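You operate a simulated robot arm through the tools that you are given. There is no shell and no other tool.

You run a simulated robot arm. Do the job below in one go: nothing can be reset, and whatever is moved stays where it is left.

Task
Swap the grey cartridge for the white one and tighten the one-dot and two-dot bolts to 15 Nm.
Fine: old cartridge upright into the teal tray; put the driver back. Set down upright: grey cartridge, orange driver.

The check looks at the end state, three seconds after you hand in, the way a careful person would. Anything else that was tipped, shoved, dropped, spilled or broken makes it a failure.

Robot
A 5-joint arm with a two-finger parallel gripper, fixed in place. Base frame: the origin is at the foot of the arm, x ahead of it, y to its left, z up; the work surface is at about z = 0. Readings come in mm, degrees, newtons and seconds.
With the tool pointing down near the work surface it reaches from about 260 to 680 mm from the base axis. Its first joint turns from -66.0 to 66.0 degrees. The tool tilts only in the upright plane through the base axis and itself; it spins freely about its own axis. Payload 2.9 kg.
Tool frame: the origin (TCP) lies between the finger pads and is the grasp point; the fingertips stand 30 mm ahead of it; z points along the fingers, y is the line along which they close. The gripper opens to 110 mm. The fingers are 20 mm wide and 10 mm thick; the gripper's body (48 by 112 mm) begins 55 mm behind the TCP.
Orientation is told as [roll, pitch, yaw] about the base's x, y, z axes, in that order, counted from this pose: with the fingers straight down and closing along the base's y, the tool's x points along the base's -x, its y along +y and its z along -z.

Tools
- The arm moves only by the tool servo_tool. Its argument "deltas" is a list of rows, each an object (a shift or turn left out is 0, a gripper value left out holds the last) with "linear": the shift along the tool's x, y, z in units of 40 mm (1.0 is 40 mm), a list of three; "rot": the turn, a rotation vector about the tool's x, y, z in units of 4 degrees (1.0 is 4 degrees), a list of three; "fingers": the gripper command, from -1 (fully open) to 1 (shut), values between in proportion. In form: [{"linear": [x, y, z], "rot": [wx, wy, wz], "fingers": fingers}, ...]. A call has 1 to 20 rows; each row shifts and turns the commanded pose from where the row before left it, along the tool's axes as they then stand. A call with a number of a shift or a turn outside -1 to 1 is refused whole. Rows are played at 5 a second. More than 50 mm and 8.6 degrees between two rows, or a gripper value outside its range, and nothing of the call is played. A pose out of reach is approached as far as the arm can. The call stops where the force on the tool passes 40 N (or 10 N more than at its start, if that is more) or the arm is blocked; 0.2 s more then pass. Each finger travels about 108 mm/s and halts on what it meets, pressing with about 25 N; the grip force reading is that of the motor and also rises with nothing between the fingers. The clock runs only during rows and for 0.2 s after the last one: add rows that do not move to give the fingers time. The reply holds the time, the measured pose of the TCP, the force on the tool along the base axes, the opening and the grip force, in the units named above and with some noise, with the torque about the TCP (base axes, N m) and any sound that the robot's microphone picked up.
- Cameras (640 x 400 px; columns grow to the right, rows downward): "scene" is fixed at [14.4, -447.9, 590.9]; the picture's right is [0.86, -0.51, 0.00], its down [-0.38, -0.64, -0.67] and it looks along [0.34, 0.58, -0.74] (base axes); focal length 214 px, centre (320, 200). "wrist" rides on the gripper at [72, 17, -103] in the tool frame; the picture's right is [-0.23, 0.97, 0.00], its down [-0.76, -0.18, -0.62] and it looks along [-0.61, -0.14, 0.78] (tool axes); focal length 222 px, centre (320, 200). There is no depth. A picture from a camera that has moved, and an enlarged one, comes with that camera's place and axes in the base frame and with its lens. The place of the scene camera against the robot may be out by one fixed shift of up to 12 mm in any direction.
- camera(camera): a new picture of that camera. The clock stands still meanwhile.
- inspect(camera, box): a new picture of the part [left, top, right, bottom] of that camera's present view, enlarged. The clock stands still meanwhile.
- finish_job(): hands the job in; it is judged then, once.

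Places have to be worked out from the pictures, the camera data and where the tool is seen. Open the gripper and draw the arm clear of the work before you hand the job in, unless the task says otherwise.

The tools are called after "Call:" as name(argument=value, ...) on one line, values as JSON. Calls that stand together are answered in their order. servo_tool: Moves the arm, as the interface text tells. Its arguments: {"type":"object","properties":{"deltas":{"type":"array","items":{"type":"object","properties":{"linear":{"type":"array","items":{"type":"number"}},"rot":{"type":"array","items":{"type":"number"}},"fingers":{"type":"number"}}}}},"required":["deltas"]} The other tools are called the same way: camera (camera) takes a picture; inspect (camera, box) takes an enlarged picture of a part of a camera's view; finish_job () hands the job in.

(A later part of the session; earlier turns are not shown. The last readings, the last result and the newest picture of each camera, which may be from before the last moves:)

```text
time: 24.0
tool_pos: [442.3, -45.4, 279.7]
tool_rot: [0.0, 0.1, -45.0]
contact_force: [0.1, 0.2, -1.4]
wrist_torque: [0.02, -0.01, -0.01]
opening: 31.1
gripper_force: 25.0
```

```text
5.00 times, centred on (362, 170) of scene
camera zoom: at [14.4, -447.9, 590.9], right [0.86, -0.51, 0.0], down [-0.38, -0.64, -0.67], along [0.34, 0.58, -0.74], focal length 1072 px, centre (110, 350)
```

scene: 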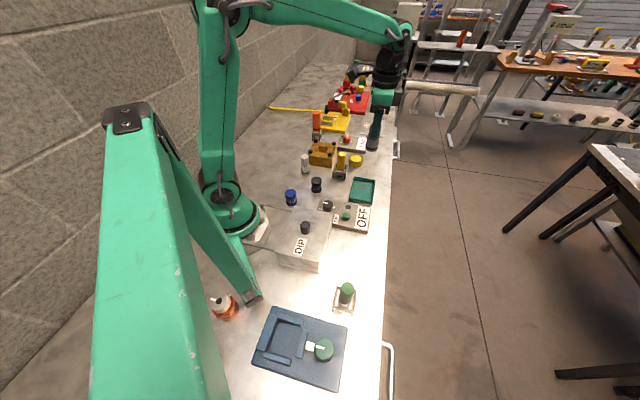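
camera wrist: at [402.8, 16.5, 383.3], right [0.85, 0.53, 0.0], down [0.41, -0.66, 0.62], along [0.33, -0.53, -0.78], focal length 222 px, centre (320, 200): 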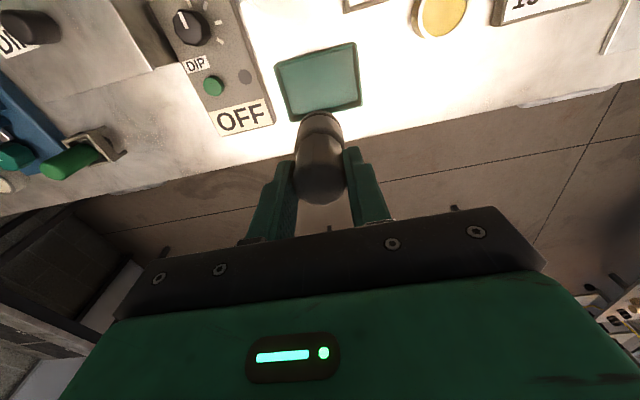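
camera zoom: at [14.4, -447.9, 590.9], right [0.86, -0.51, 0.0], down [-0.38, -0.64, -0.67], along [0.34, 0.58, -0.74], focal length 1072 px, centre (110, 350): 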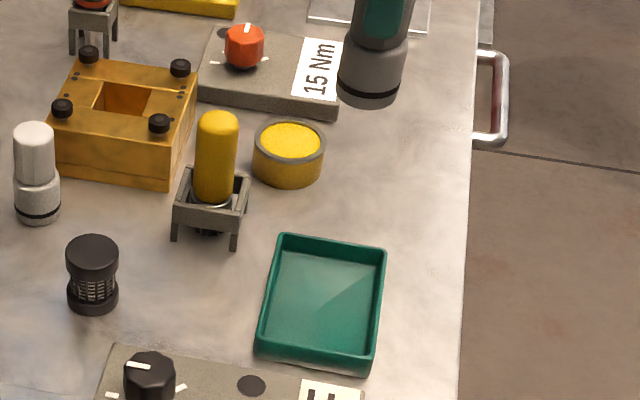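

The tray's inner floor is about 107×72 mm, centred at (442.6, -47.3), so the cartridge is already above it. I lower to TCP z≈118 and look at the remaining gap before the slow part.

Call:
servo_tool(deltas=[{"linear": [-0.015, -0.01, 0.9]}, {"linear": [0, 0, 0.9]}, {"linear": [0, 0, 0.9]}, {"linear": [0, 0, 0.8]}, {"linear": [0, 0, 0.54]}, {}])

Call:
inspect(camera="scene", box=[314, 140, 410, 200])

Call:
camera(camera="wrist")

```text
time: 25.4
tool_pos: [442.7, -47.2, 117.8]
tool_rot: [0.1, -0.1, -45.0]
contact_force: [0.0, 0.8, -1.6]
wrist_torque: [0.03, 0.01, -0.03]
opening: 31.2
gripper_force: 25.2
```

```text
6.67 times, centred on (362, 170) of scene
camera zoom: at [14.4, -447.9, 590.9], right [0.86, -0.51, 0.0], down [-0.38, -0.64, -0.67], along [0.34, 0.58, -0.74], focal length 1430 px, centre (40, 400)
```

zoom: 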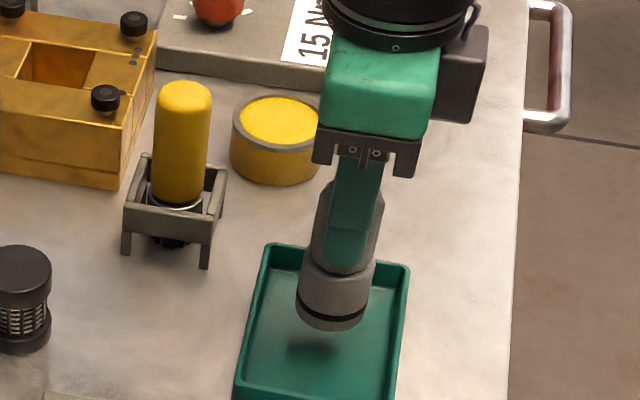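

```text
taken
camera wrist: at [402.8, 15.8, 221.3], right [0.85, 0.53, 0.0], down [0.41, -0.66, 0.62], along [0.33, -0.53, -0.78], focal length 222 px, centre (320, 200)
```

wrist: 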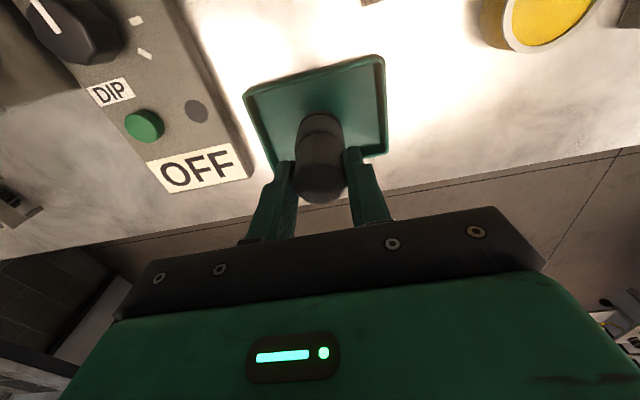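

There's still a gap of roughly 30 mm. I go down in 4 mm steps to about z 98 and check the force.

Call:
servo_tool(deltas=[{"linear": [0, 0, 0.1]}, {"linear": [0, 0, 0.1]}, {"linear": [0, 0, 0.1]}, {"linear": [0, 0, 0.1]}, {"linear": [0, 0, 0.1]}, {}])

Call:
inspect(camera="scene", box=[330, 165, 394, 205])

```text
time: 26.8
tool_pos: [442.2, -47.6, 97.1]
tool_rot: [0.0, 0.0, -45.0]
contact_force: [-0.2, 0.5, -1.6]
wrist_torque: [0.01, 0.01, 0.0]
opening: 31.0
gripper_force: 24.8
```

```text
10.00 times, centred on (362, 185) of scene
camera zoom: at [14.4, -447.9, 590.9], right [0.86, -0.51, 0.0], down [-0.38, -0.64, -0.67], along [0.34, 0.58, -0.74], focal length 2145 px, centre (-100, 350)
```

zoom: 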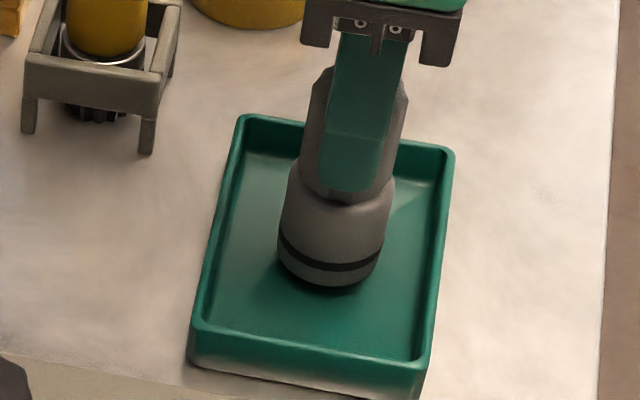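

The base looks almost down, with no contact force yet. I continue in 1.6 mm steps.

Call:
servo_tool(deltas=[{"linear": [0, 0, 0.04]}, {"linear": [0, 0, 0.04]}, {"linear": [0, 0, 0.04]}, {}])

Call:
inspect(camera="scene", box=[330, 165, 394, 205])

```text
time: 27.8
tool_pos: [442.7, -46.7, 93.5]
tool_rot: [0.0, 0.0, -45.0]
contact_force: [0.4, -0.2, -0.6]
wrist_torque: [0.02, 0.0, -0.02]
opening: 31.1
gripper_force: 25.4
```

```text
10.00 times, centred on (362, 185) of scene
camera zoom: at [14.4, -447.9, 590.9], right [0.86, -0.51, 0.0], down [-0.38, -0.64, -0.67], along [0.34, 0.58, -0.74], focal length 2145 px, centre (-100, 350)
```

zoom: 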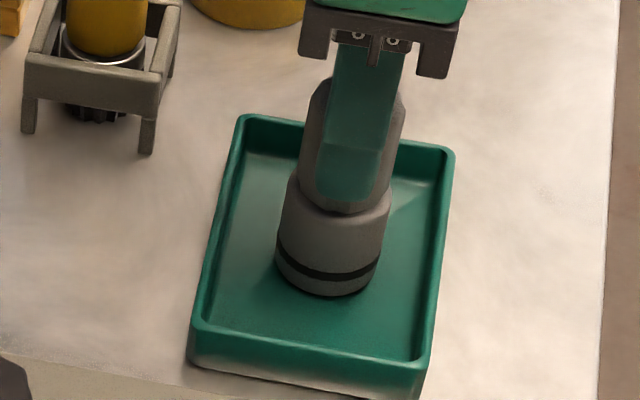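

Call:
servo_tool(deltas=[{"linear": [0, 0, 0.04]}, {"linear": [0, 0, 0.04]}, {}])

Call:
inspect(camera="scene", box=[330, 165, 394, 205])

```text
time: 28.6
tool_pos: [442.6, -46.3, 90.0]
tool_rot: [-0.1, 0.0, -44.9]
contact_force: [-4.9, -0.3, 15.0]
wrist_torque: [0.01, 0.45, 0.0]
opening: 30.9
gripper_force: 24.9
```

```text
10.00 times, centred on (362, 185) of scene
camera zoom: at [14.3, -447.9, 591.0], right [0.86, -0.51, 0.0], down [-0.38, -0.64, -0.67], along [0.34, 0.58, -0.74], focal length 2145 px, centre (-100, 350)
```

zoom: 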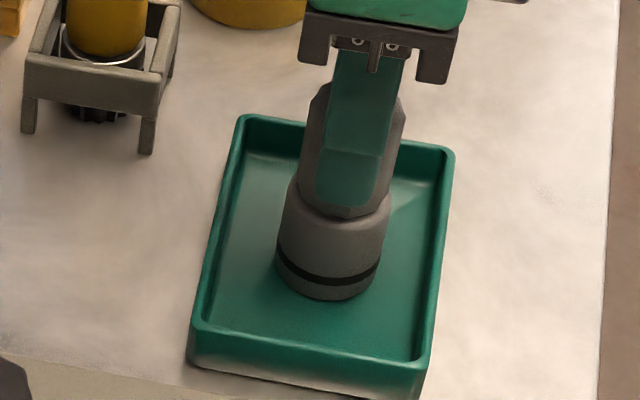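

Contact shows 15 N upward, so the cartridge stands on the tray floor. I ease up half a millimetre, open to 55 mm and rise away.

Call:
servo_tool(deltas=[{"linear": [0, 0, -0.015]}, {"fingers": 0.0}, {}, {}, {"linear": [0, 0, -0.5]}, {"linear": [0, 0, -0.9]}, {"linear": [0, 0, -0.9]}, {"linear": [0, 0, -0.9]}, {"linear": [0, 0, -0.9]}, {"linear": [0, 0, -0.6]}, {}])

Call:
inspect(camera="scene", box=[314, 140, 410, 200])

Call:
camera(camera="wrist")

```text
time: 31.0
tool_pos: [442.8, -47.1, 277.8]
tool_rot: [0.0, 0.0, -44.9]
contact_force: [1.6, 0.3, 0.1]
wrist_torque: [-0.01, 0.0, 0.0]
opening: 55.0
gripper_force: 0.0
```

```text
6.67 times, centred on (362, 170) of scene
camera zoom: at [14.4, -447.9, 590.9], right [0.86, -0.51, 0.0], down [-0.38, -0.64, -0.67], along [0.34, 0.58, -0.74], focal length 1430 px, centre (40, 400)
```

zoom: 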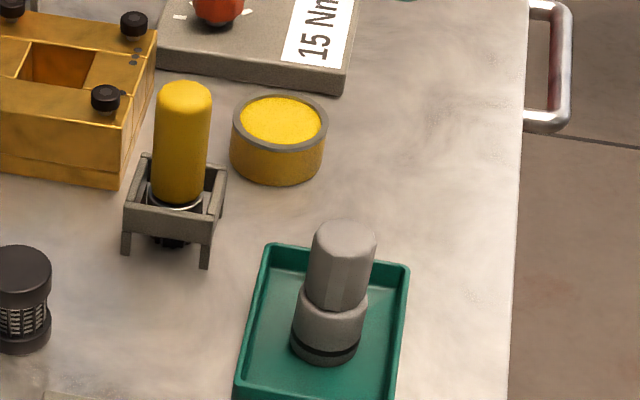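

```text
taken
camera wrist: at [404.6, 15.9, 382.5], right [0.85, 0.53, 0.0], down [0.41, -0.66, 0.62], along [0.33, -0.53, -0.78], focal length 222 px, centre (320, 200)
```

wrist: 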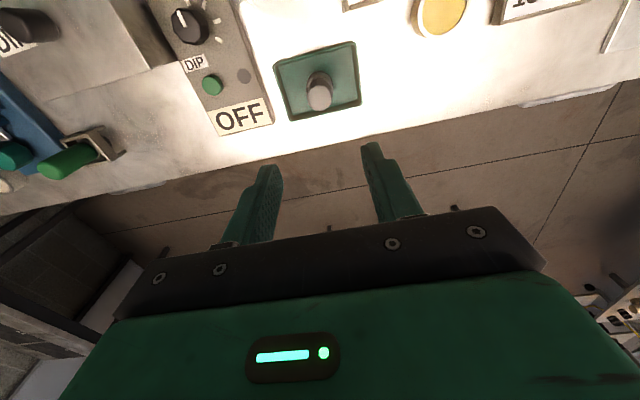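

The grey cartridge stands upright in the tray. Earlier views put the white cartridge near (311, 165), so I move over it at z 278 and look.

Call:
servo_tool(deltas=[{"linear": [0.8, 0.19, 0]}, {"linear": [0.88, 0.205, 0]}, {"linear": [0.88, 0.205, 0]}, {"linear": [0.88, 0.205, 0]}, {"linear": [0.88, 0.205, 0]}, {"linear": [0.88, 0.205, 0]}, {"linear": [0.88, 0.205, 0]}, {}, {}])

Call:
camera(camera="wrist")

Call:
inspect(camera="wrist", box=[256, 60, 384, 140])

```text
time: 33.0
tool_pos: [312.6, 165.6, 277.2]
tool_rot: [0.0, -0.1, -45.0]
contact_force: [0.4, 0.4, -1.3]
wrist_torque: [0.0, 0.02, 0.02]
opening: 54.9
gripper_force: 0.0
```

```text
taken
camera wrist: at [272.3, 229.8, 382.1], right [0.85, 0.53, 0.0], down [0.41, -0.66, 0.62], along [0.33, -0.53, -0.78], focal length 222 px, centre (320, 200)
```

wrist: 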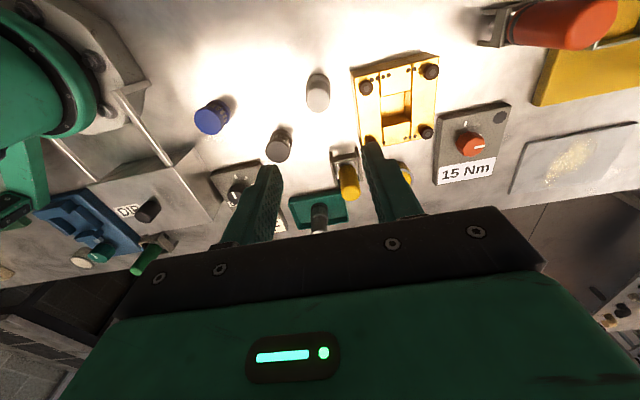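

```text
5.00 times, centred on (320, 100) of wrist
camera zoom: at [272.3, 229.8, 382.1], right [0.85, 0.53, 0.0], down [0.41, -0.66, 0.62], along [0.33, -0.53, -0.78], focal length 1111 px, centre (320, 700)
```

zoom: 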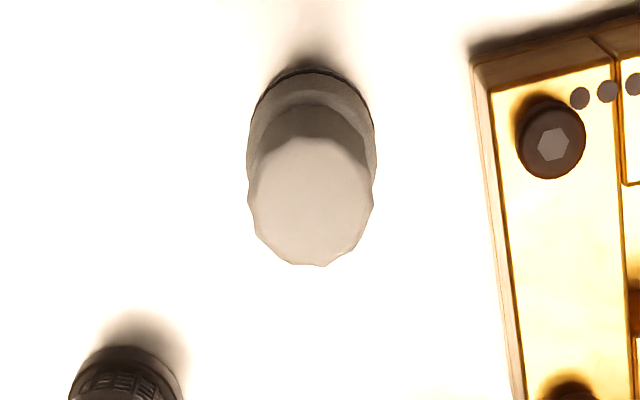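

The white cartridge is about 2.5 mm off along tool -y, so I correct for that. I lower to TCP z≈88 and close on the handle.

Call:
servo_tool(deltas=[{"linear": [-0.016, -0.065, 0.9]}, {"linear": [0, 0, 0.9]}, {"linear": [0, 0, 0.9]}, {"linear": [0, 0, 0.9]}, {"linear": [0, 0, 0.6]}, {"linear": [0, 0, 0.5]}, {}, {"fingers": 1.0}, {}, {}, {}])

Call:
camera(camera="wrist")

Call:
inspect(camera="scene", box=[270, 130, 366, 190])

```text
time: 35.4
tool_pos: [309.9, 163.3, 90.9]
tool_rot: [0.1, 0.0, -44.9]
contact_force: [0.8, 0.3, -0.3]
wrist_torque: [0.04, -0.02, -0.01]
opening: 30.8
gripper_force: 25.3
```

```text
taken
camera wrist: at [270.7, 225.9, 193.8], right [0.85, 0.53, 0.0], down [0.41, -0.66, 0.62], along [0.33, -0.53, -0.78], focal length 222 px, centre (320, 200)
```

wrist: 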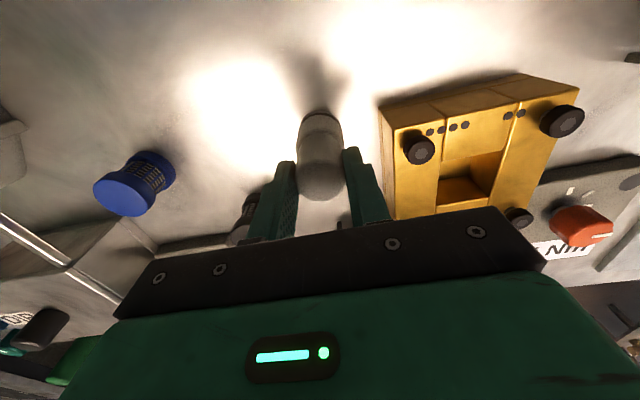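

```text
6.67 times, centred on (318, 160) of scene
camera zoom: at [14.4, -447.9, 590.9], right [0.86, -0.51, 0.0], down [-0.38, -0.64, -0.67], along [0.34, 0.58, -0.74], focal length 1430 px, centre (333, 467)
```

zoom: 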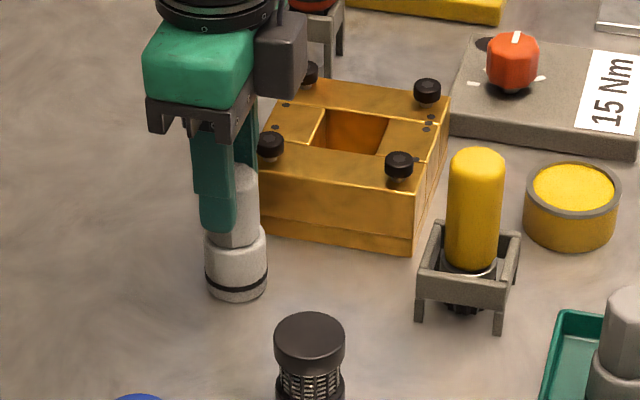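

White is held at 30.8 mm. I lift it to about z 240 and carry it over the pocket at (417, 204), then check how it lines up.

Call:
servo_tool(deltas=[{"linear": [0, 0, -0.4]}, {"linear": [0, 0, -0.9]}, {"linear": [0, 0, -0.9]}, {"linear": [0, 0, -0.9]}, {"linear": [0, 0, -0.65]}, {"linear": [-0.3, 0.66, 0]}, {"linear": [-0.3, 0.66, 0]}, {"linear": [-0.3, 0.66, 0]}, {"linear": [-0.28, 0.64, 0]}, {}, {}])

Call:
camera(camera="wrist")

Call:
inspect(camera="wrist", box=[256, 30, 384, 110])

```text
time: 37.8
tool_pos: [418.2, 203.7, 242.4]
tool_rot: [-0.1, 0.0, -45.0]
contact_force: [-0.1, -1.5, -0.8]
wrist_torque: [-0.01, 0.03, 0.0]
opening: 30.8
gripper_force: 24.9
```

```text
taken
camera wrist: at [378.7, 267.1, 345.7], right [0.85, 0.53, 0.0], down [0.41, -0.66, 0.62], along [0.33, -0.53, -0.78], focal length 222 px, centre (320, 200)
```

wrist: 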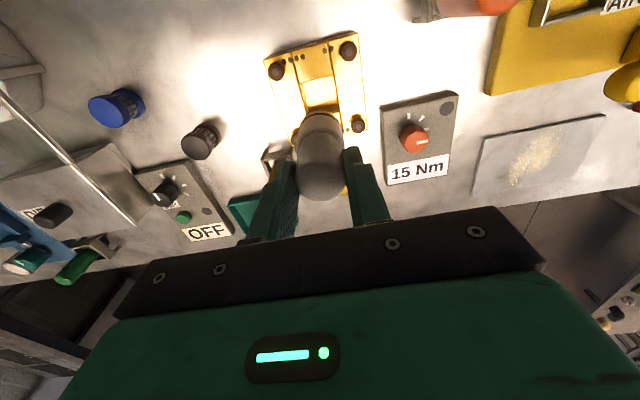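

```text
5.00 times, centred on (320, 70) of wrist
camera zoom: at [378.7, 267.1, 345.7], right [0.85, 0.53, 0.0], down [0.41, -0.66, 0.62], along [0.33, -0.53, -0.78], focal length 1111 px, centre (320, 850)
```

zoom: 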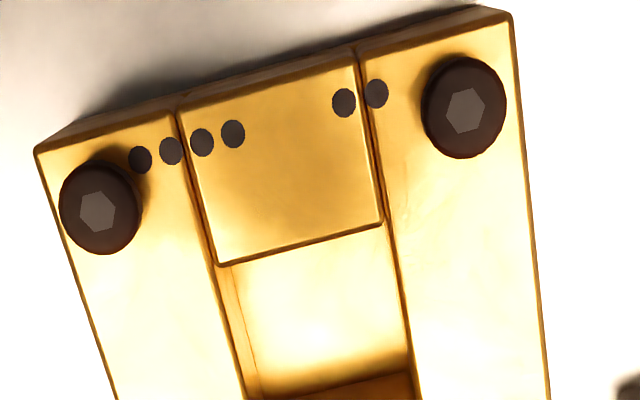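

The held cartridge hides the far edge of the pocket. I step 40 mm along tool -x so the wrist camera sees the whole pocket and I can fix its centre.

Call:
servo_tool(deltas=[{"linear": [-0.6, 0, 0]}, {"linear": [-0.5, 0, 0]}, {}, {}])

Call:
inspect(camera="wrist", box=[256, 0, 384, 80])

Call:
inspect(camera="wrist", box=[256, 50, 384, 130])

Call:
inspect(camera="scene", box=[292, 130, 356, 170])

```text
time: 38.8
tool_pos: [448.3, 172.4, 240.4]
tool_rot: [0.1, 0.1, -44.9]
contact_force: [-0.3, -0.2, -0.5]
wrist_torque: [0.01, 0.01, -0.01]
opening: 30.3
gripper_force: 25.6
```

```text
5.00 times, centred on (320, 40) of wrist
camera zoom: at [409.1, 235.4, 345.2], right [0.85, 0.53, 0.0], down [0.41, -0.66, 0.62], along [0.33, -0.53, -0.78], focal length 1111 px, centre (320, 1000)
```

zoom: 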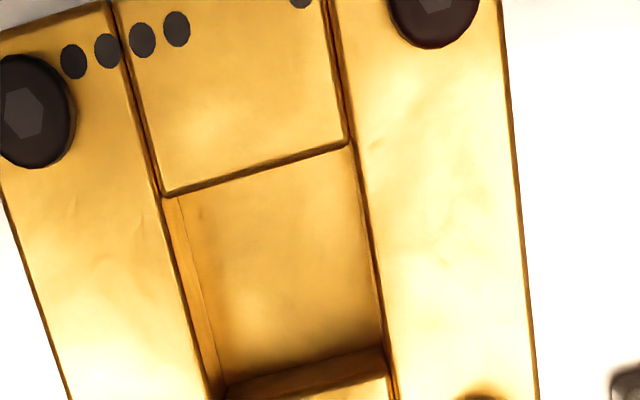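

```text
5.00 times, centred on (320, 90) of wrist
camera zoom: at [409.1, 235.4, 345.2], right [0.85, 0.53, 0.0], down [0.41, -0.66, 0.62], along [0.33, -0.53, -0.78], focal length 1111 px, centre (320, 750)
```

zoom: 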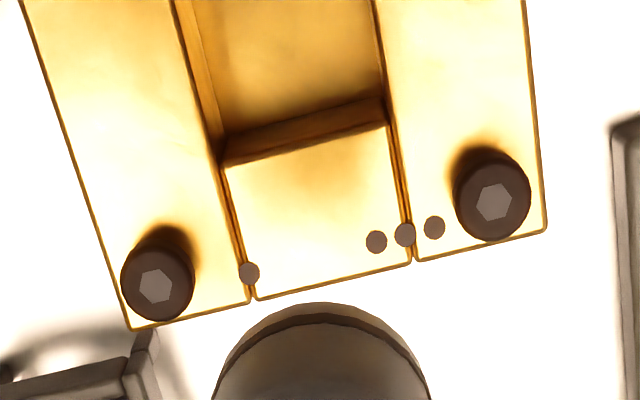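

```text
10.00 times, centred on (324, 150) of scene
camera zoom: at [14.4, -447.9, 590.9], right [0.86, -0.51, 0.0], down [-0.38, -0.64, -0.67], along [0.34, 0.58, -0.74], focal length 2145 px, centre (280, 700)
```

zoom: 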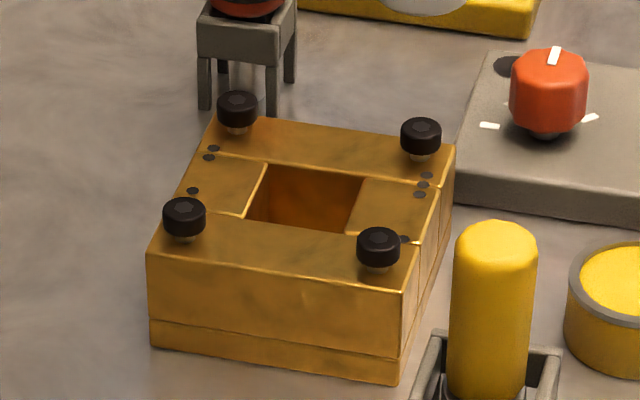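

The pocket is about 39.5 × 43.3 mm, with its tight side along the gripper's closing axis. Its centre is (417.4, 204.4), which fits both the bolts and the grey cartridge's old position. The body is about 36 mm. I go back over it and lower to TCP z≈160.

Call:
servo_tool(deltas=[{"linear": [0.6, 0.021, 0]}, {"linear": [0.508, 0, 0]}, {}, {"linear": [0, 0, 0.8]}, {"linear": [0, 0, 0.8]}, {"linear": [0, 0, 0.4]}, {}, {}])

Call:
camera(camera="wrist")

Call:
inspect(camera="scene", box=[292, 130, 356, 170])

```text
time: 40.6
tool_pos: [417.6, 205.8, 159.6]
tool_rot: [0.0, 0.0, -45.0]
contact_force: [0.6, 0.3, -0.3]
wrist_torque: [0.0, -0.03, -0.05]
opening: 30.9
gripper_force: 25.4
```

```text
taken
camera wrist: at [378.5, 267.6, 264.1], right [0.85, 0.53, 0.0], down [0.41, -0.66, 0.62], along [0.33, -0.53, -0.78], focal length 222 px, centre (320, 200)
```

wrist: 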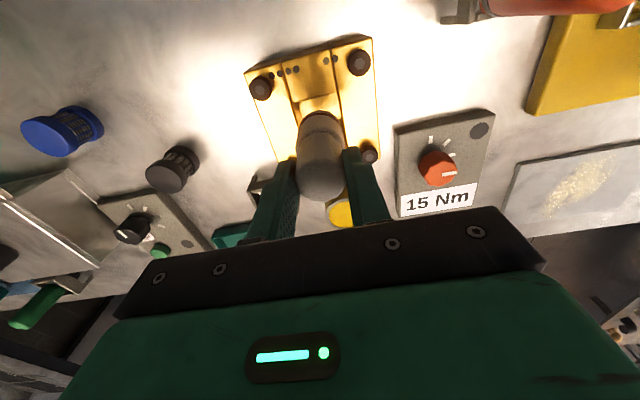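

```text
10.00 times, centred on (324, 150) of scene
camera zoom: at [14.4, -447.9, 590.9], right [0.86, -0.51, 0.0], down [-0.38, -0.64, -0.67], along [0.34, 0.58, -0.74], focal length 2145 px, centre (280, 700)
```

zoom: 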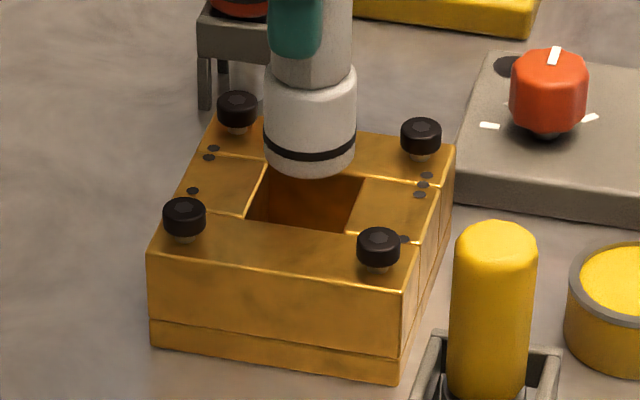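

It lines up well over the pocket. I lower in 4 mm steps; the force limit and the readings will show any catching on the rim.

Call:
servo_tool(deltas=[{"linear": [0, 0, 0.1]}, {"linear": [0, 0, 0.1]}, {"linear": [0, 0, 0.1]}, {"linear": [0, 0, 0.1]}, {"linear": [0, 0, 0.1]}, {"linear": [0, 0, 0.1]}, {}])

Call:
inspect(camera="scene", box=[292, 130, 356, 170])

```text
time: 42.2
tool_pos: [417.1, 204.0, 136.7]
tool_rot: [-0.1, 0.0, -45.0]
contact_force: [-0.8, 0.5, -0.6]
wrist_torque: [-0.03, 0.0, -0.04]
opening: 30.8
gripper_force: 25.2
```

```text
10.00 times, centred on (324, 150) of scene
camera zoom: at [14.4, -447.9, 590.9], right [0.86, -0.51, 0.0], down [-0.38, -0.64, -0.67], along [0.34, 0.58, -0.74], focal length 2145 px, centre (280, 700)
```

zoom: 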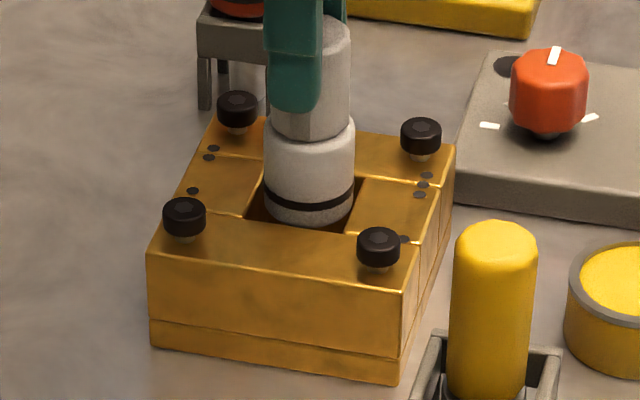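

The white cartridge is entering the pocket with no contact force. I keep lowering to about z 104.

Call:
servo_tool(deltas=[{"linear": [0, 0, 0.1]}, {"linear": [0, 0, 0.1]}, {"linear": [0, 0, 0.1]}, {"linear": [0, 0, 0.1]}, {"linear": [0, 0, 0.1]}, {"linear": [0, 0, 0.1]}, {"linear": [0, 0, 0.1]}, {"linear": [0, 0, 0.1]}, {}])

Call:
inspect(camera="scene", box=[292, 130, 356, 170])

```text
time: 44.2
tool_pos: [417.6, 204.0, 104.6]
tool_rot: [0.0, 0.0, -45.1]
contact_force: [-3.5, -1.1, 9.5]
wrist_torque: [-0.13, 0.24, -0.01]
opening: 30.7
gripper_force: 24.8
```

```text
10.00 times, centred on (324, 150) of scene
camera zoom: at [14.4, -447.9, 590.9], right [0.86, -0.51, 0.0], down [-0.38, -0.64, -0.67], along [0.34, 0.58, -0.74], focal length 2145 px, centre (280, 700)
```

zoom: 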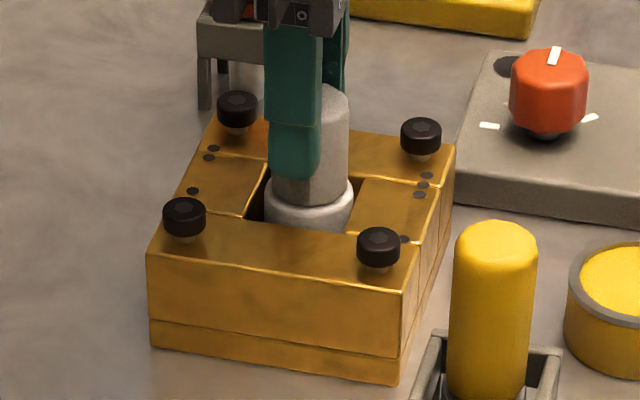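

There's 9.5 N of contact at z 104.6, which should be the pocket floor. I compare with the grey cartridge's seated height using the same zoom box as before.

Call:
inspect(camera="scene", box=[306, 136, 342, 158.5])

Call:
inspect(camera="wrist", box=[256, 60, 384, 140])

```text
16.00 times, centred on (324, 147) of scene
camera zoom: at [14.4, -447.9, 590.9], right [0.86, -0.51, 0.0], down [-0.38, -0.64, -0.67], along [0.34, 0.58, -0.74], focal length 3432 px, centre (256, 1044)
```

zoom: 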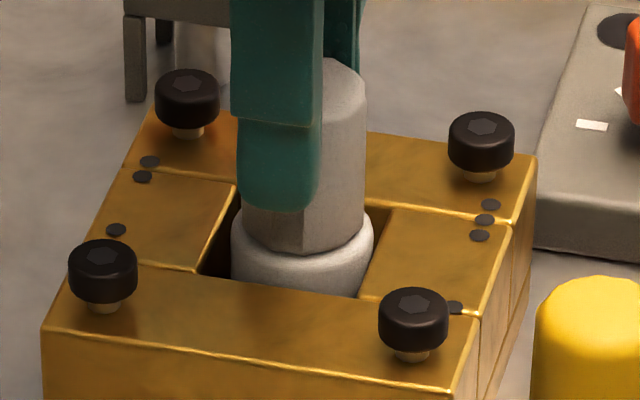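

```text
5.00 times, centred on (320, 100) of wrist
camera zoom: at [378.3, 267.4, 209.0], right [0.85, 0.53, 0.0], down [0.41, -0.66, 0.62], along [0.33, -0.53, -0.78], focal length 1111 px, centre (320, 700)
```

zoom: 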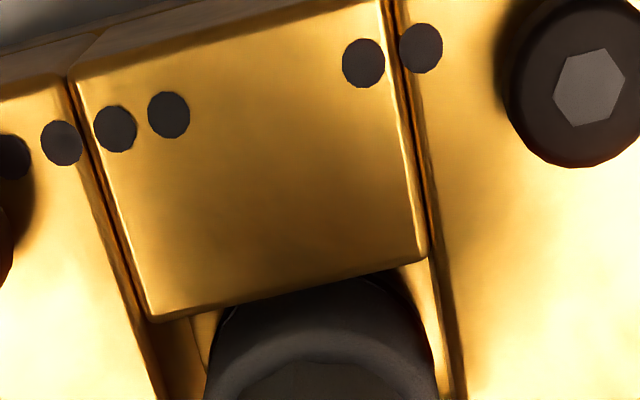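

White sits at the same height as grey did, so it is seated. I release it, rise straight up and check.

Call:
servo_tool(deltas=[{"linear": [0, 0, -0.01]}, {"fingers": 0.0}, {}, {}, {"linear": [0, 0, -0.4]}, {"linear": [0, 0, -0.9]}, {"linear": [0, 0, -0.9]}, {"linear": [0, 0, -0.9]}, {"linear": [0, 0, -0.8]}, {}])

Call:
inspect(camera="scene", box=[306, 136, 342, 158.5])

Call:
inspect(camera="wrist", box=[256, 30, 384, 110])

Call:
inspect(camera="wrist", box=[256, 75, 384, 155])

```text
time: 46.4
tool_pos: [417.2, 204.3, 259.7]
tool_rot: [0.0, -0.1, -44.9]
contact_force: [-0.2, 0.2, 0.1]
wrist_torque: [-0.03, -0.03, -0.04]
opening: 55.0
gripper_force: 0.1
```

```text
16.00 times, centred on (324, 147) of scene
camera zoom: at [14.4, -447.9, 590.9], right [0.86, -0.51, 0.0], down [-0.38, -0.64, -0.67], along [0.34, 0.58, -0.74], focal length 3432 px, centre (256, 1044)
```

zoom: 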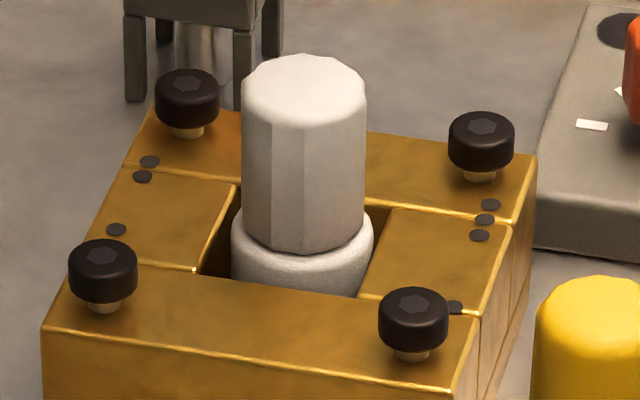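

```text
5.00 times, centred on (320, 70) of wrist
camera zoom: at [377.8, 268.2, 365.0], right [0.85, 0.53, 0.0], down [0.41, -0.66, 0.62], along [0.33, -0.53, -0.78], focal length 1111 px, centre (320, 850)
```

zoom: 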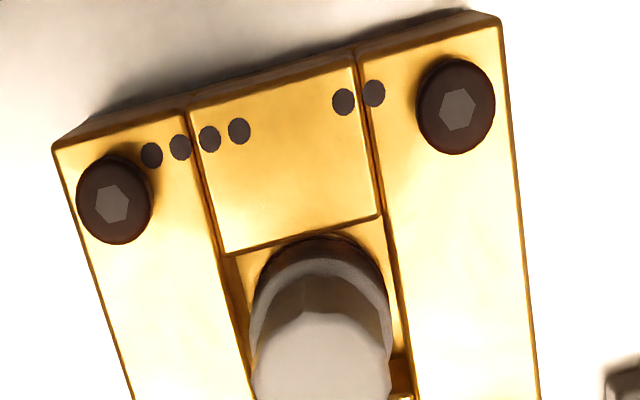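

```text
5.00 times, centred on (320, 115) of wrist
camera zoom: at [377.8, 268.2, 365.0], right [0.85, 0.53, 0.0], down [0.41, -0.66, 0.62], along [0.33, -0.53, -0.78], focal length 1111 px, centre (320, 625)
```

zoom: 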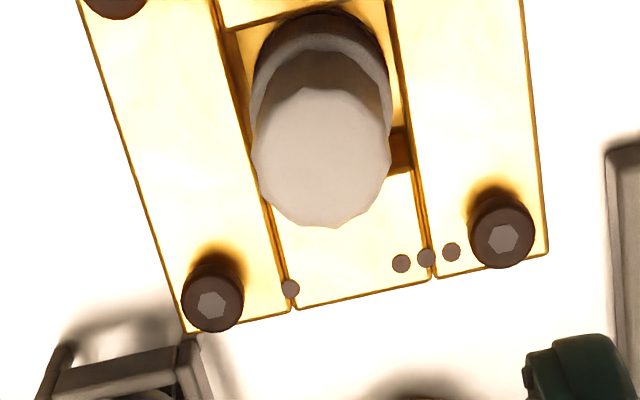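

White is seated just as grey was. Now the orange driver near (459, 350): I rise to z 300 and move over it for a look.

Call:
servo_tool(deltas=[{"linear": [0, 0, -1.0]}, {"linear": [0.46, 0.83, 0]}, {"linear": [0.46, 0.83, 0]}, {"linear": [0.46, 0.83, 0]}, {"linear": [0.46, 0.83, 0]}, {}, {}])

Call:
camera(camera="wrist")

Call:
inspect(camera="wrist", box=[256, 60, 384, 140])

```text
time: 48.0
tool_pos: [457.4, 351.7, 301.0]
tool_rot: [0.0, 0.0, -45.0]
contact_force: [-0.3, 0.1, -0.2]
wrist_torque: [-0.03, 0.0, -0.01]
opening: 54.9
gripper_force: 0.0
```

```text
taken
camera wrist: at [419.4, 414.3, 404.4], right [0.85, 0.53, 0.0], down [0.41, -0.66, 0.62], along [0.33, -0.53, -0.78], focal length 222 px, centre (320, 200)
```

wrist: 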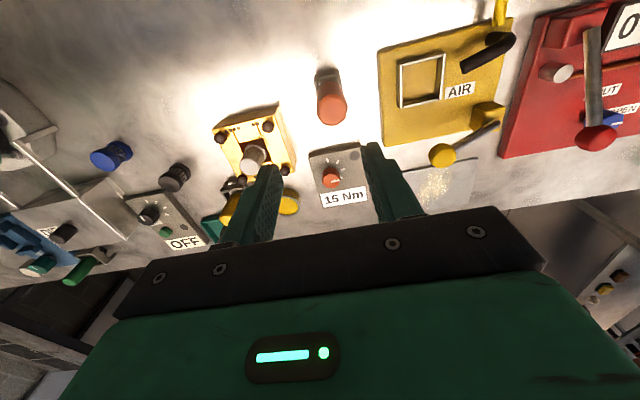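

```text
5.00 times, centred on (320, 100) of wrist
camera zoom: at [419.4, 414.3, 404.4], right [0.85, 0.53, 0.0], down [0.41, -0.66, 0.62], along [0.33, -0.53, -0.78], focal length 1111 px, centre (320, 700)
```

zoom: 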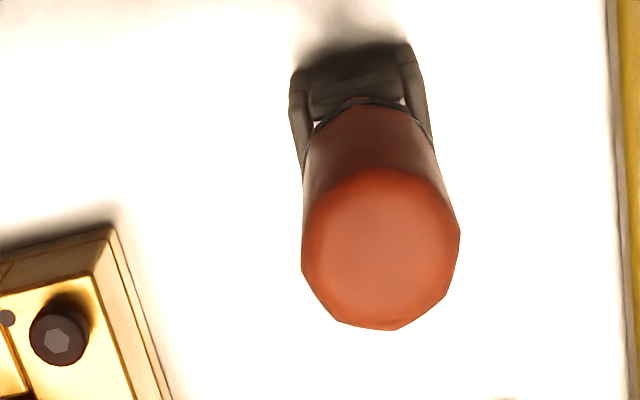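

Triangulation puts the driver's top at (473, 354), z≈137. I shift over it and lower to about z 185 to verify before going around it.

Call:
servo_tool(deltas=[{"linear": [-0.22, 0.31, 0]}, {"linear": [0, 0, 0.9]}, {"linear": [0, 0, 0.9]}, {"linear": [0, 0, 0.9]}, {"linear": [0, 0, 0.2]}, {}, {}])

Call:
camera(camera="wrist")

Call:
inspect(camera="wrist", box=[256, 80, 384, 160])

Call:
inspect(camera="scene", box=[280, 90, 376, 150])

```text
time: 49.6
tool_pos: [474.7, 353.1, 185.1]
tool_rot: [0.1, 0.1, -45.0]
contact_force: [-0.5, 0.5, -0.1]
wrist_torque: [0.0, -0.02, -0.05]
opening: 54.9
gripper_force: 0.0
```

```text
taken
camera wrist: at [435.1, 416.1, 288.5], right [0.85, 0.53, 0.0], down [0.41, -0.66, 0.62], along [0.33, -0.53, -0.78], focal length 222 px, centre (320, 200)
```

wrist: 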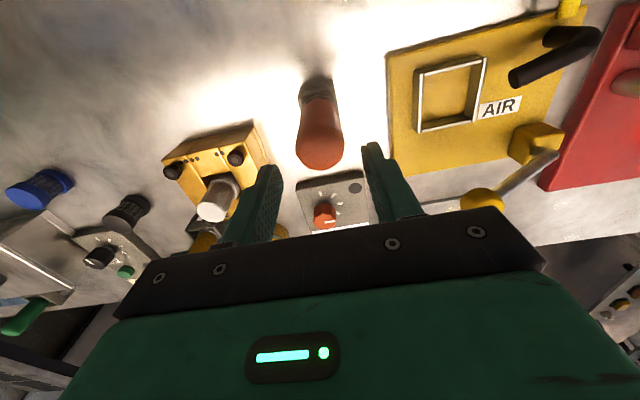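

```text
5.00 times, centred on (320, 120) of wrist
camera zoom: at [435.1, 416.1, 288.5], right [0.85, 0.53, 0.0], down [0.41, -0.66, 0.62], along [0.33, -0.53, -0.78], focal length 1111 px, centre (320, 600)
```

zoom: 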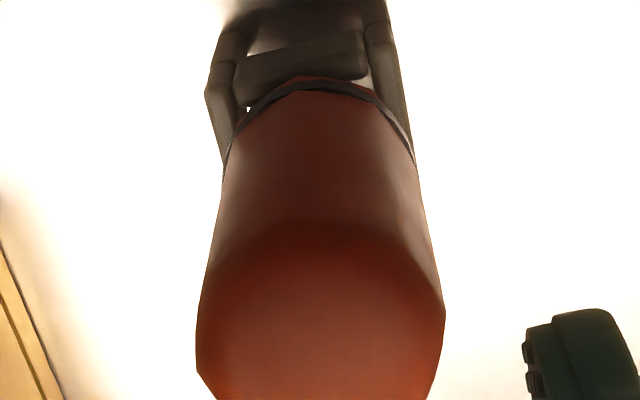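

```text
6.67 times, centred on (328, 120) of scene
camera zoom: at [14.4, -447.9, 590.9], right [0.86, -0.51, 0.0], down [-0.38, -0.64, -0.67], along [0.34, 0.58, -0.74], focal length 1430 px, centre (267, 733)
```

zoom: 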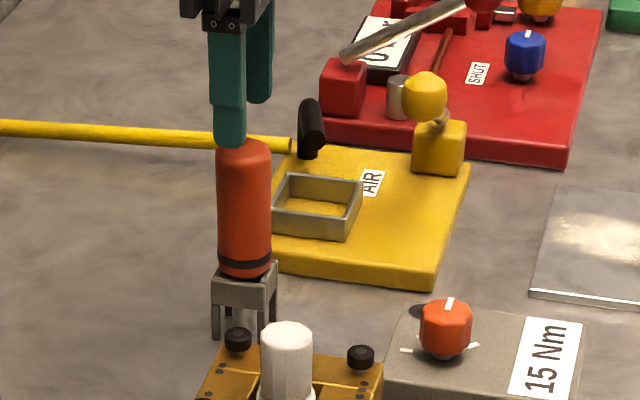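

The handle is centred between the fingers (column 320). I lower to TCP z≈95 and close on it.

Call:
servo_tool(deltas=[{"linear": [0, 0, 0.6]}, {"linear": [0, 0, 0.6]}, {"linear": [0, 0, 0.6]}, {"linear": [0, 0, 0.45]}, {}, {"fingers": 1.0}, {}, {}, {}])

Call:
camera(camera="wrist")

Call:
inspect(camera="scene", box=[280, 90, 376, 150])

```text
time: 51.6
tool_pos: [472.9, 352.6, 94.6]
tool_rot: [0.0, 0.1, -45.0]
contact_force: [0.3, 0.1, -0.7]
wrist_torque: [0.04, -0.03, -0.01]
opening: 37.7
gripper_force: 24.8
```

```text
taken
camera wrist: at [435.0, 415.8, 198.1], right [0.85, 0.53, 0.0], down [0.41, -0.66, 0.62], along [0.33, -0.53, -0.78], focal length 222 px, centre (320, 200)
```

wrist: 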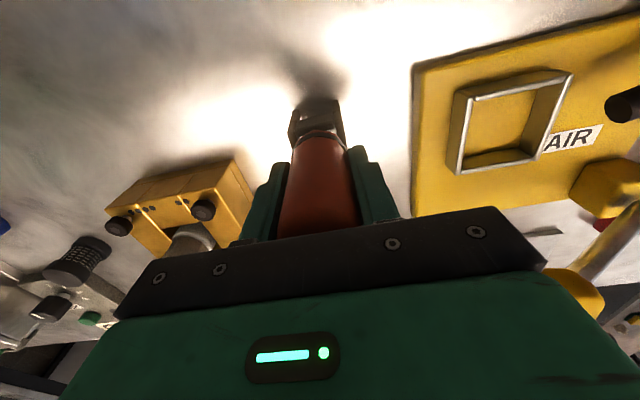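

```text
6.67 times, centred on (328, 120) of scene
camera zoom: at [14.4, -447.9, 590.9], right [0.86, -0.51, 0.0], down [-0.38, -0.64, -0.67], along [0.34, 0.58, -0.74], focal length 1430 px, centre (267, 733)
```

zoom: 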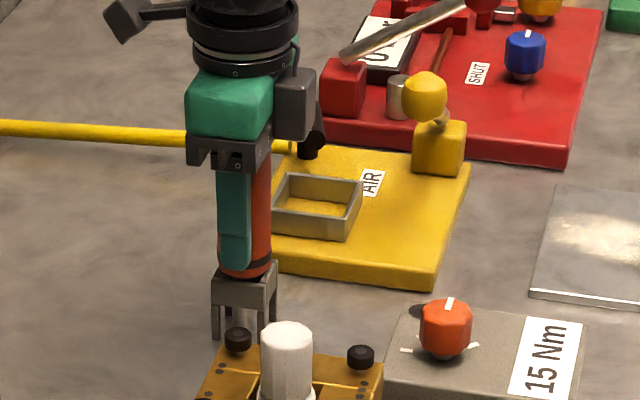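

The driver is gripped at 37.7 mm with no side load, and the stand pose for its return is about (473.4, 352.8, 94.8). I lift it straight out.

Call:
servo_tool(deltas=[{"linear": [0, 0, -0.1]}, {"linear": [0, 0, -0.3]}, {"linear": [0, 0, -0.6]}, {"linear": [0, 0, -0.8]}, {"linear": [0, 0, -0.9]}, {"linear": [0, 0, -0.9]}, {"linear": [0, 0, -0.4]}, {}, {}])

Call:
camera(camera="wrist")

Call:
inspect(camera="scene", box=[280, 70, 376, 130])

Call:
inspect(camera="scene", box=[280, 100, 376, 160])

```text
time: 53.6
tool_pos: [473.6, 352.3, 254.8]
tool_rot: [0.0, 0.0, -44.9]
contact_force: [0.5, 0.6, -4.3]
wrist_torque: [0.01, 0.0, 0.0]
opening: 37.9
gripper_force: 25.2
```

```text
taken
camera wrist: at [434.7, 415.5, 359.1], right [0.85, 0.53, 0.0], down [0.41, -0.66, 0.62], along [0.33, -0.53, -0.78], focal length 222 px, centre (320, 200)
```

wrist: 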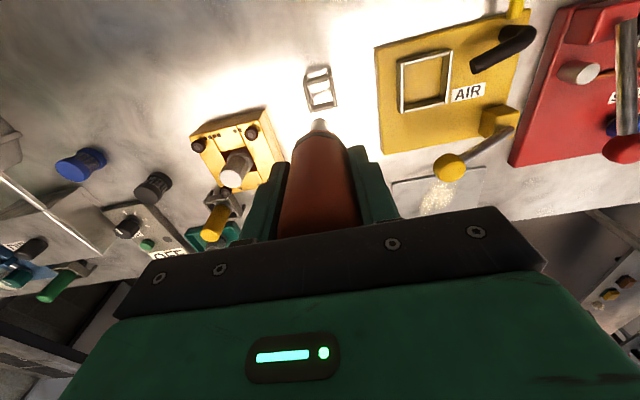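

```text
6.67 times, centred on (328, 100) of scene
camera zoom: at [14.4, -447.9, 591.0], right [0.86, -0.51, 0.0], down [-0.38, -0.64, -0.67], along [0.34, 0.58, -0.74], focal length 1430 px, centre (267, 867)
```

zoom: 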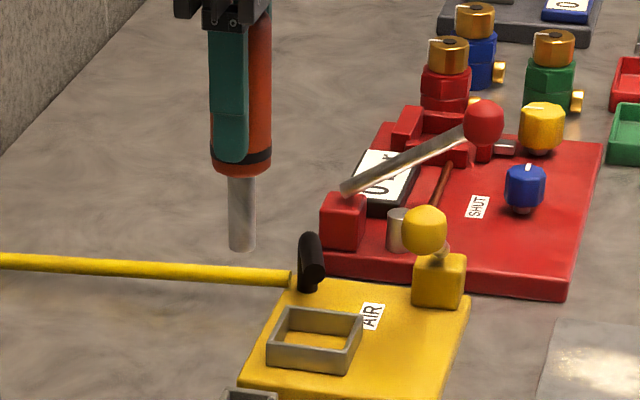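

```text
6.67 times, centred on (328, 130) of scene
camera zoom: at [14.4, -447.9, 591.0], right [0.86, -0.51, 0.0], down [-0.38, -0.64, -0.67], along [0.34, 0.58, -0.74], focal length 1430 px, centre (267, 667)
```

zoom: 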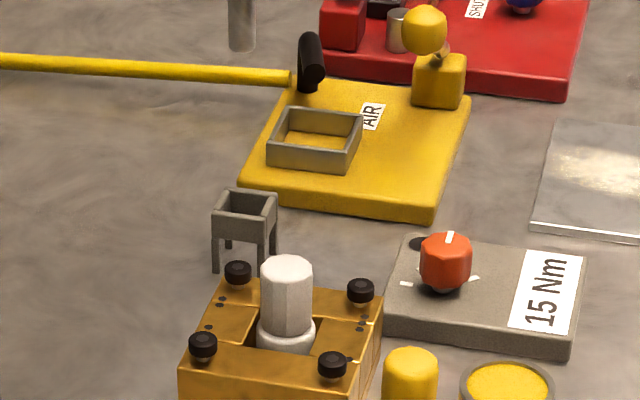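

The driver came out cleanly, carries a round socket tip, and the empty stand stayed put. I zoom on the tip to find its distance below the TCP and any tilt.

Call:
inspect(camera="wrist", box=[280, 90, 360, 140])

Call:
inspect(camera="scene", box=[300, 80, 332, 112])

Call:
inspect(camera="wrist", box=[280, 55, 360, 105])

```text
8.00 times, centred on (320, 115) of wrist
camera zoom: at [434.7, 415.5, 359.1], right [0.85, 0.53, 0.0], down [0.41, -0.66, 0.62], along [0.33, -0.53, -0.78], focal length 1777 px, centre (320, 880)
```

zoom: 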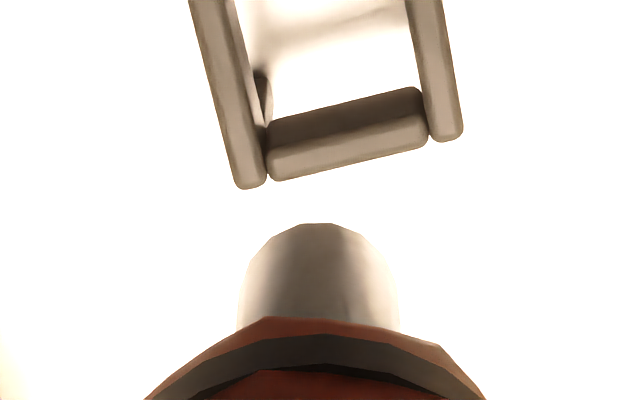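

```text
12.50 times, centred on (316, 96) of scene
camera zoom: at [14.4, -447.9, 591.0], right [0.86, -0.51, 0.0], down [-0.38, -0.64, -0.67], along [0.34, 0.58, -0.74], focal length 2681 px, centre (370, 1500)
```

zoom: 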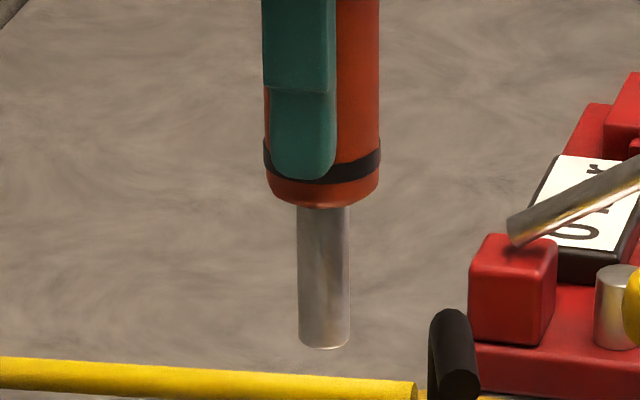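

```text
8.00 times, centred on (320, 80) of wrist
camera zoom: at [434.7, 415.5, 359.1], right [0.85, 0.53, 0.0], down [0.41, -0.66, 0.62], along [0.33, -0.53, -0.78], focal length 1777 px, centre (320, 1160)
```

zoom: 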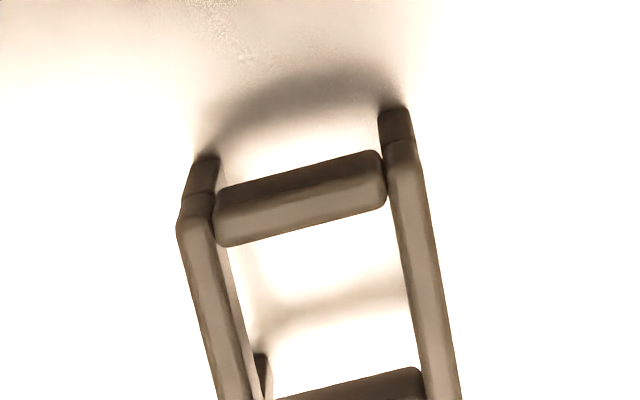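

The tip is about 93–95 mm below the TCP and on the tool axis. Averaging all the views gives two-dot at (417.7, 262.5) and one-dot at (417.0, 146.5). I carry the driver over the two-dot bolt first.

Call:
servo_tool(deltas=[{"linear": [-0.2, -0.86, 0]}, {"linear": [-0.2, -0.86, 0]}, {"linear": [-0.2, -0.86, 0]}, {}, {"linear": [0, 0, 0.6]}, {"linear": [0, 0, 0.6]}, {}, {}])

Call:
camera(camera="wrist")

Call:
inspect(camera="wrist", box=[280, 80, 360, 130])

Call:
inspect(camera="scene", box=[296, 120, 344, 150])

```text
time: 55.4
tool_pos: [418.7, 262.6, 207.6]
tool_rot: [0.0, -0.1, -44.9]
contact_force: [0.2, 0.5, -4.2]
wrist_torque: [-0.01, -0.02, -0.02]
opening: 37.9
gripper_force: 25.4
```

```text
taken
camera wrist: at [379.3, 325.1, 311.1], right [0.85, 0.53, 0.0], down [0.41, -0.66, 0.62], along [0.33, -0.53, -0.78], focal length 222 px, centre (320, 200)
```

wrist: 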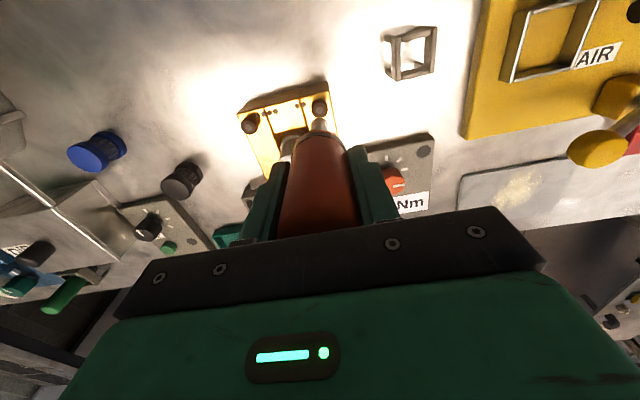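

```text
8.00 times, centred on (320, 105) of wrist
camera zoom: at [379.3, 325.1, 311.1], right [0.85, 0.53, 0.0], down [0.41, -0.66, 0.62], along [0.33, -0.53, -0.78], focal length 1777 px, centre (320, 960)
```

zoom: 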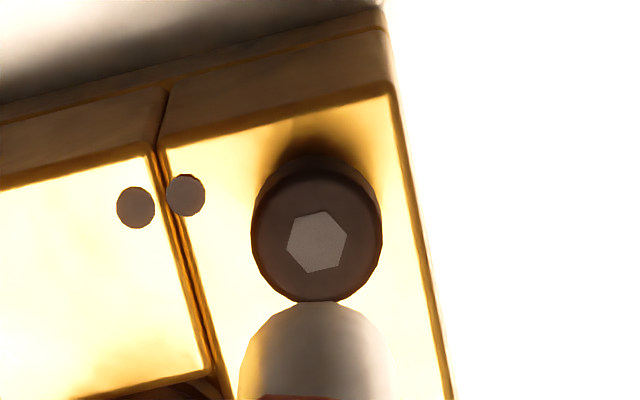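

```text
13.33 times, centred on (320, 135) of scene
camera zoom: at [14.4, -447.9, 590.9], right [0.86, -0.51, 0.0], down [-0.38, -0.64, -0.67], along [0.34, 0.58, -0.74], focal length 2860 px, centre (320, 1067)
```

zoom: 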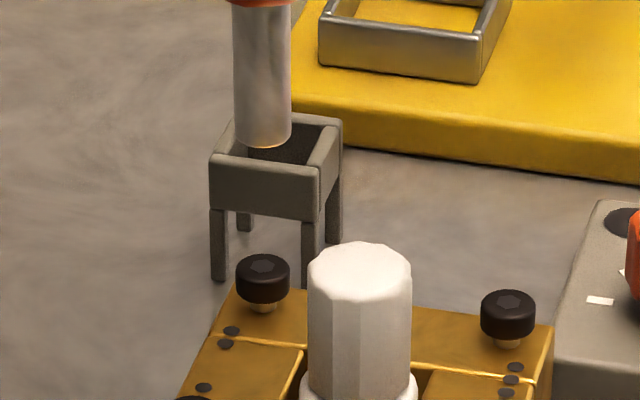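

The bolt hex is within about 1 mm of the driver axis. I trim by half a millimetre and lower to just above the head.

Call:
servo_tool(deltas=[{"linear": [0.007, -0.011, 0.3]}, {"linear": [0, 0, 0.3]}, {"linear": [0, 0, 0.3]}, {}, {}])

Call:
inspect(camera="wrist", box=[280, 80, 360, 130])

Call:
inspect(camera="scene", box=[296, 120, 344, 150])

```text
time: 56.6
tool_pos: [417.9, 261.6, 171.5]
tool_rot: [0.0, 0.1, -44.9]
contact_force: [0.2, -0.4, -4.0]
wrist_torque: [-0.01, -0.01, 0.0]
opening: 37.6
gripper_force: 24.7
```

```text
8.00 times, centred on (320, 105) of wrist
camera zoom: at [378.9, 325.5, 275.0], right [0.85, 0.53, 0.0], down [0.41, -0.66, 0.62], along [0.33, -0.53, -0.78], focal length 1777 px, centre (320, 960)
```

zoom: 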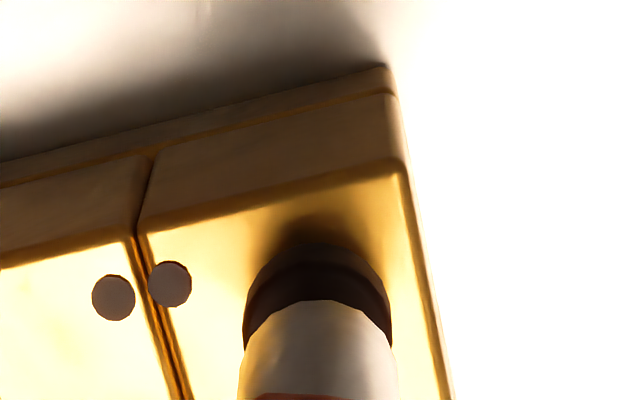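

```text
13.33 times, centred on (320, 135) of scene
camera zoom: at [14.4, -447.9, 590.9], right [0.86, -0.51, 0.0], down [-0.38, -0.64, -0.67], along [0.34, 0.58, -0.74], focal length 2860 px, centre (320, 1067)
```

zoom: 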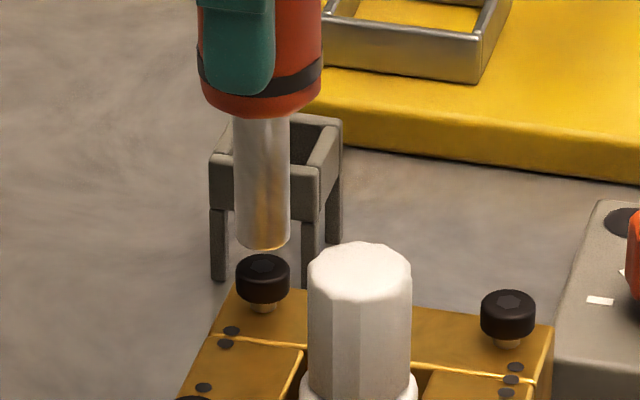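

The socket and bolt head line up in both views, with perhaps 12 mm to go. I lower in 2 mm steps until there's contact.

Call:
servo_tool(deltas=[{"linear": [0, 0, 0.05]}, {"linear": [0, 0, 0.05]}, {"linear": [0, 0, 0.05]}, {"linear": [0, 0, 0.05]}, {}])

Call:
inspect(camera="scene", box=[296, 120, 344, 150])

```text
time: 57.8
tool_pos: [418.3, 262.1, 162.5]
tool_rot: [0.0, 0.0, -45.0]
contact_force: [-0.2, 0.7, -4.2]
wrist_torque: [0.02, 0.0, -0.02]
opening: 37.9
gripper_force: 25.0
```

```text
13.33 times, centred on (320, 135) of scene
camera zoom: at [14.4, -447.9, 590.9], right [0.86, -0.51, 0.0], down [-0.38, -0.64, -0.67], along [0.34, 0.58, -0.74], focal length 2860 px, centre (320, 1067)
```

zoom: 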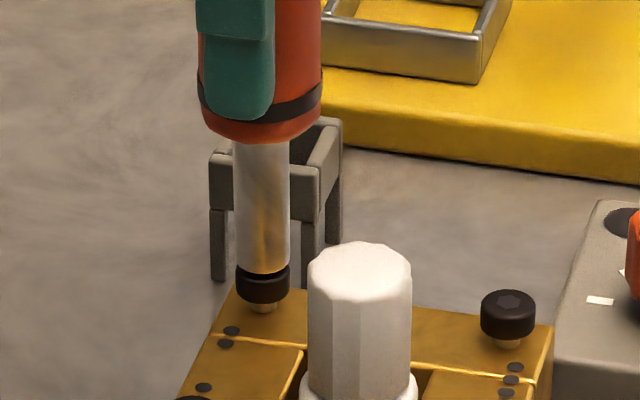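

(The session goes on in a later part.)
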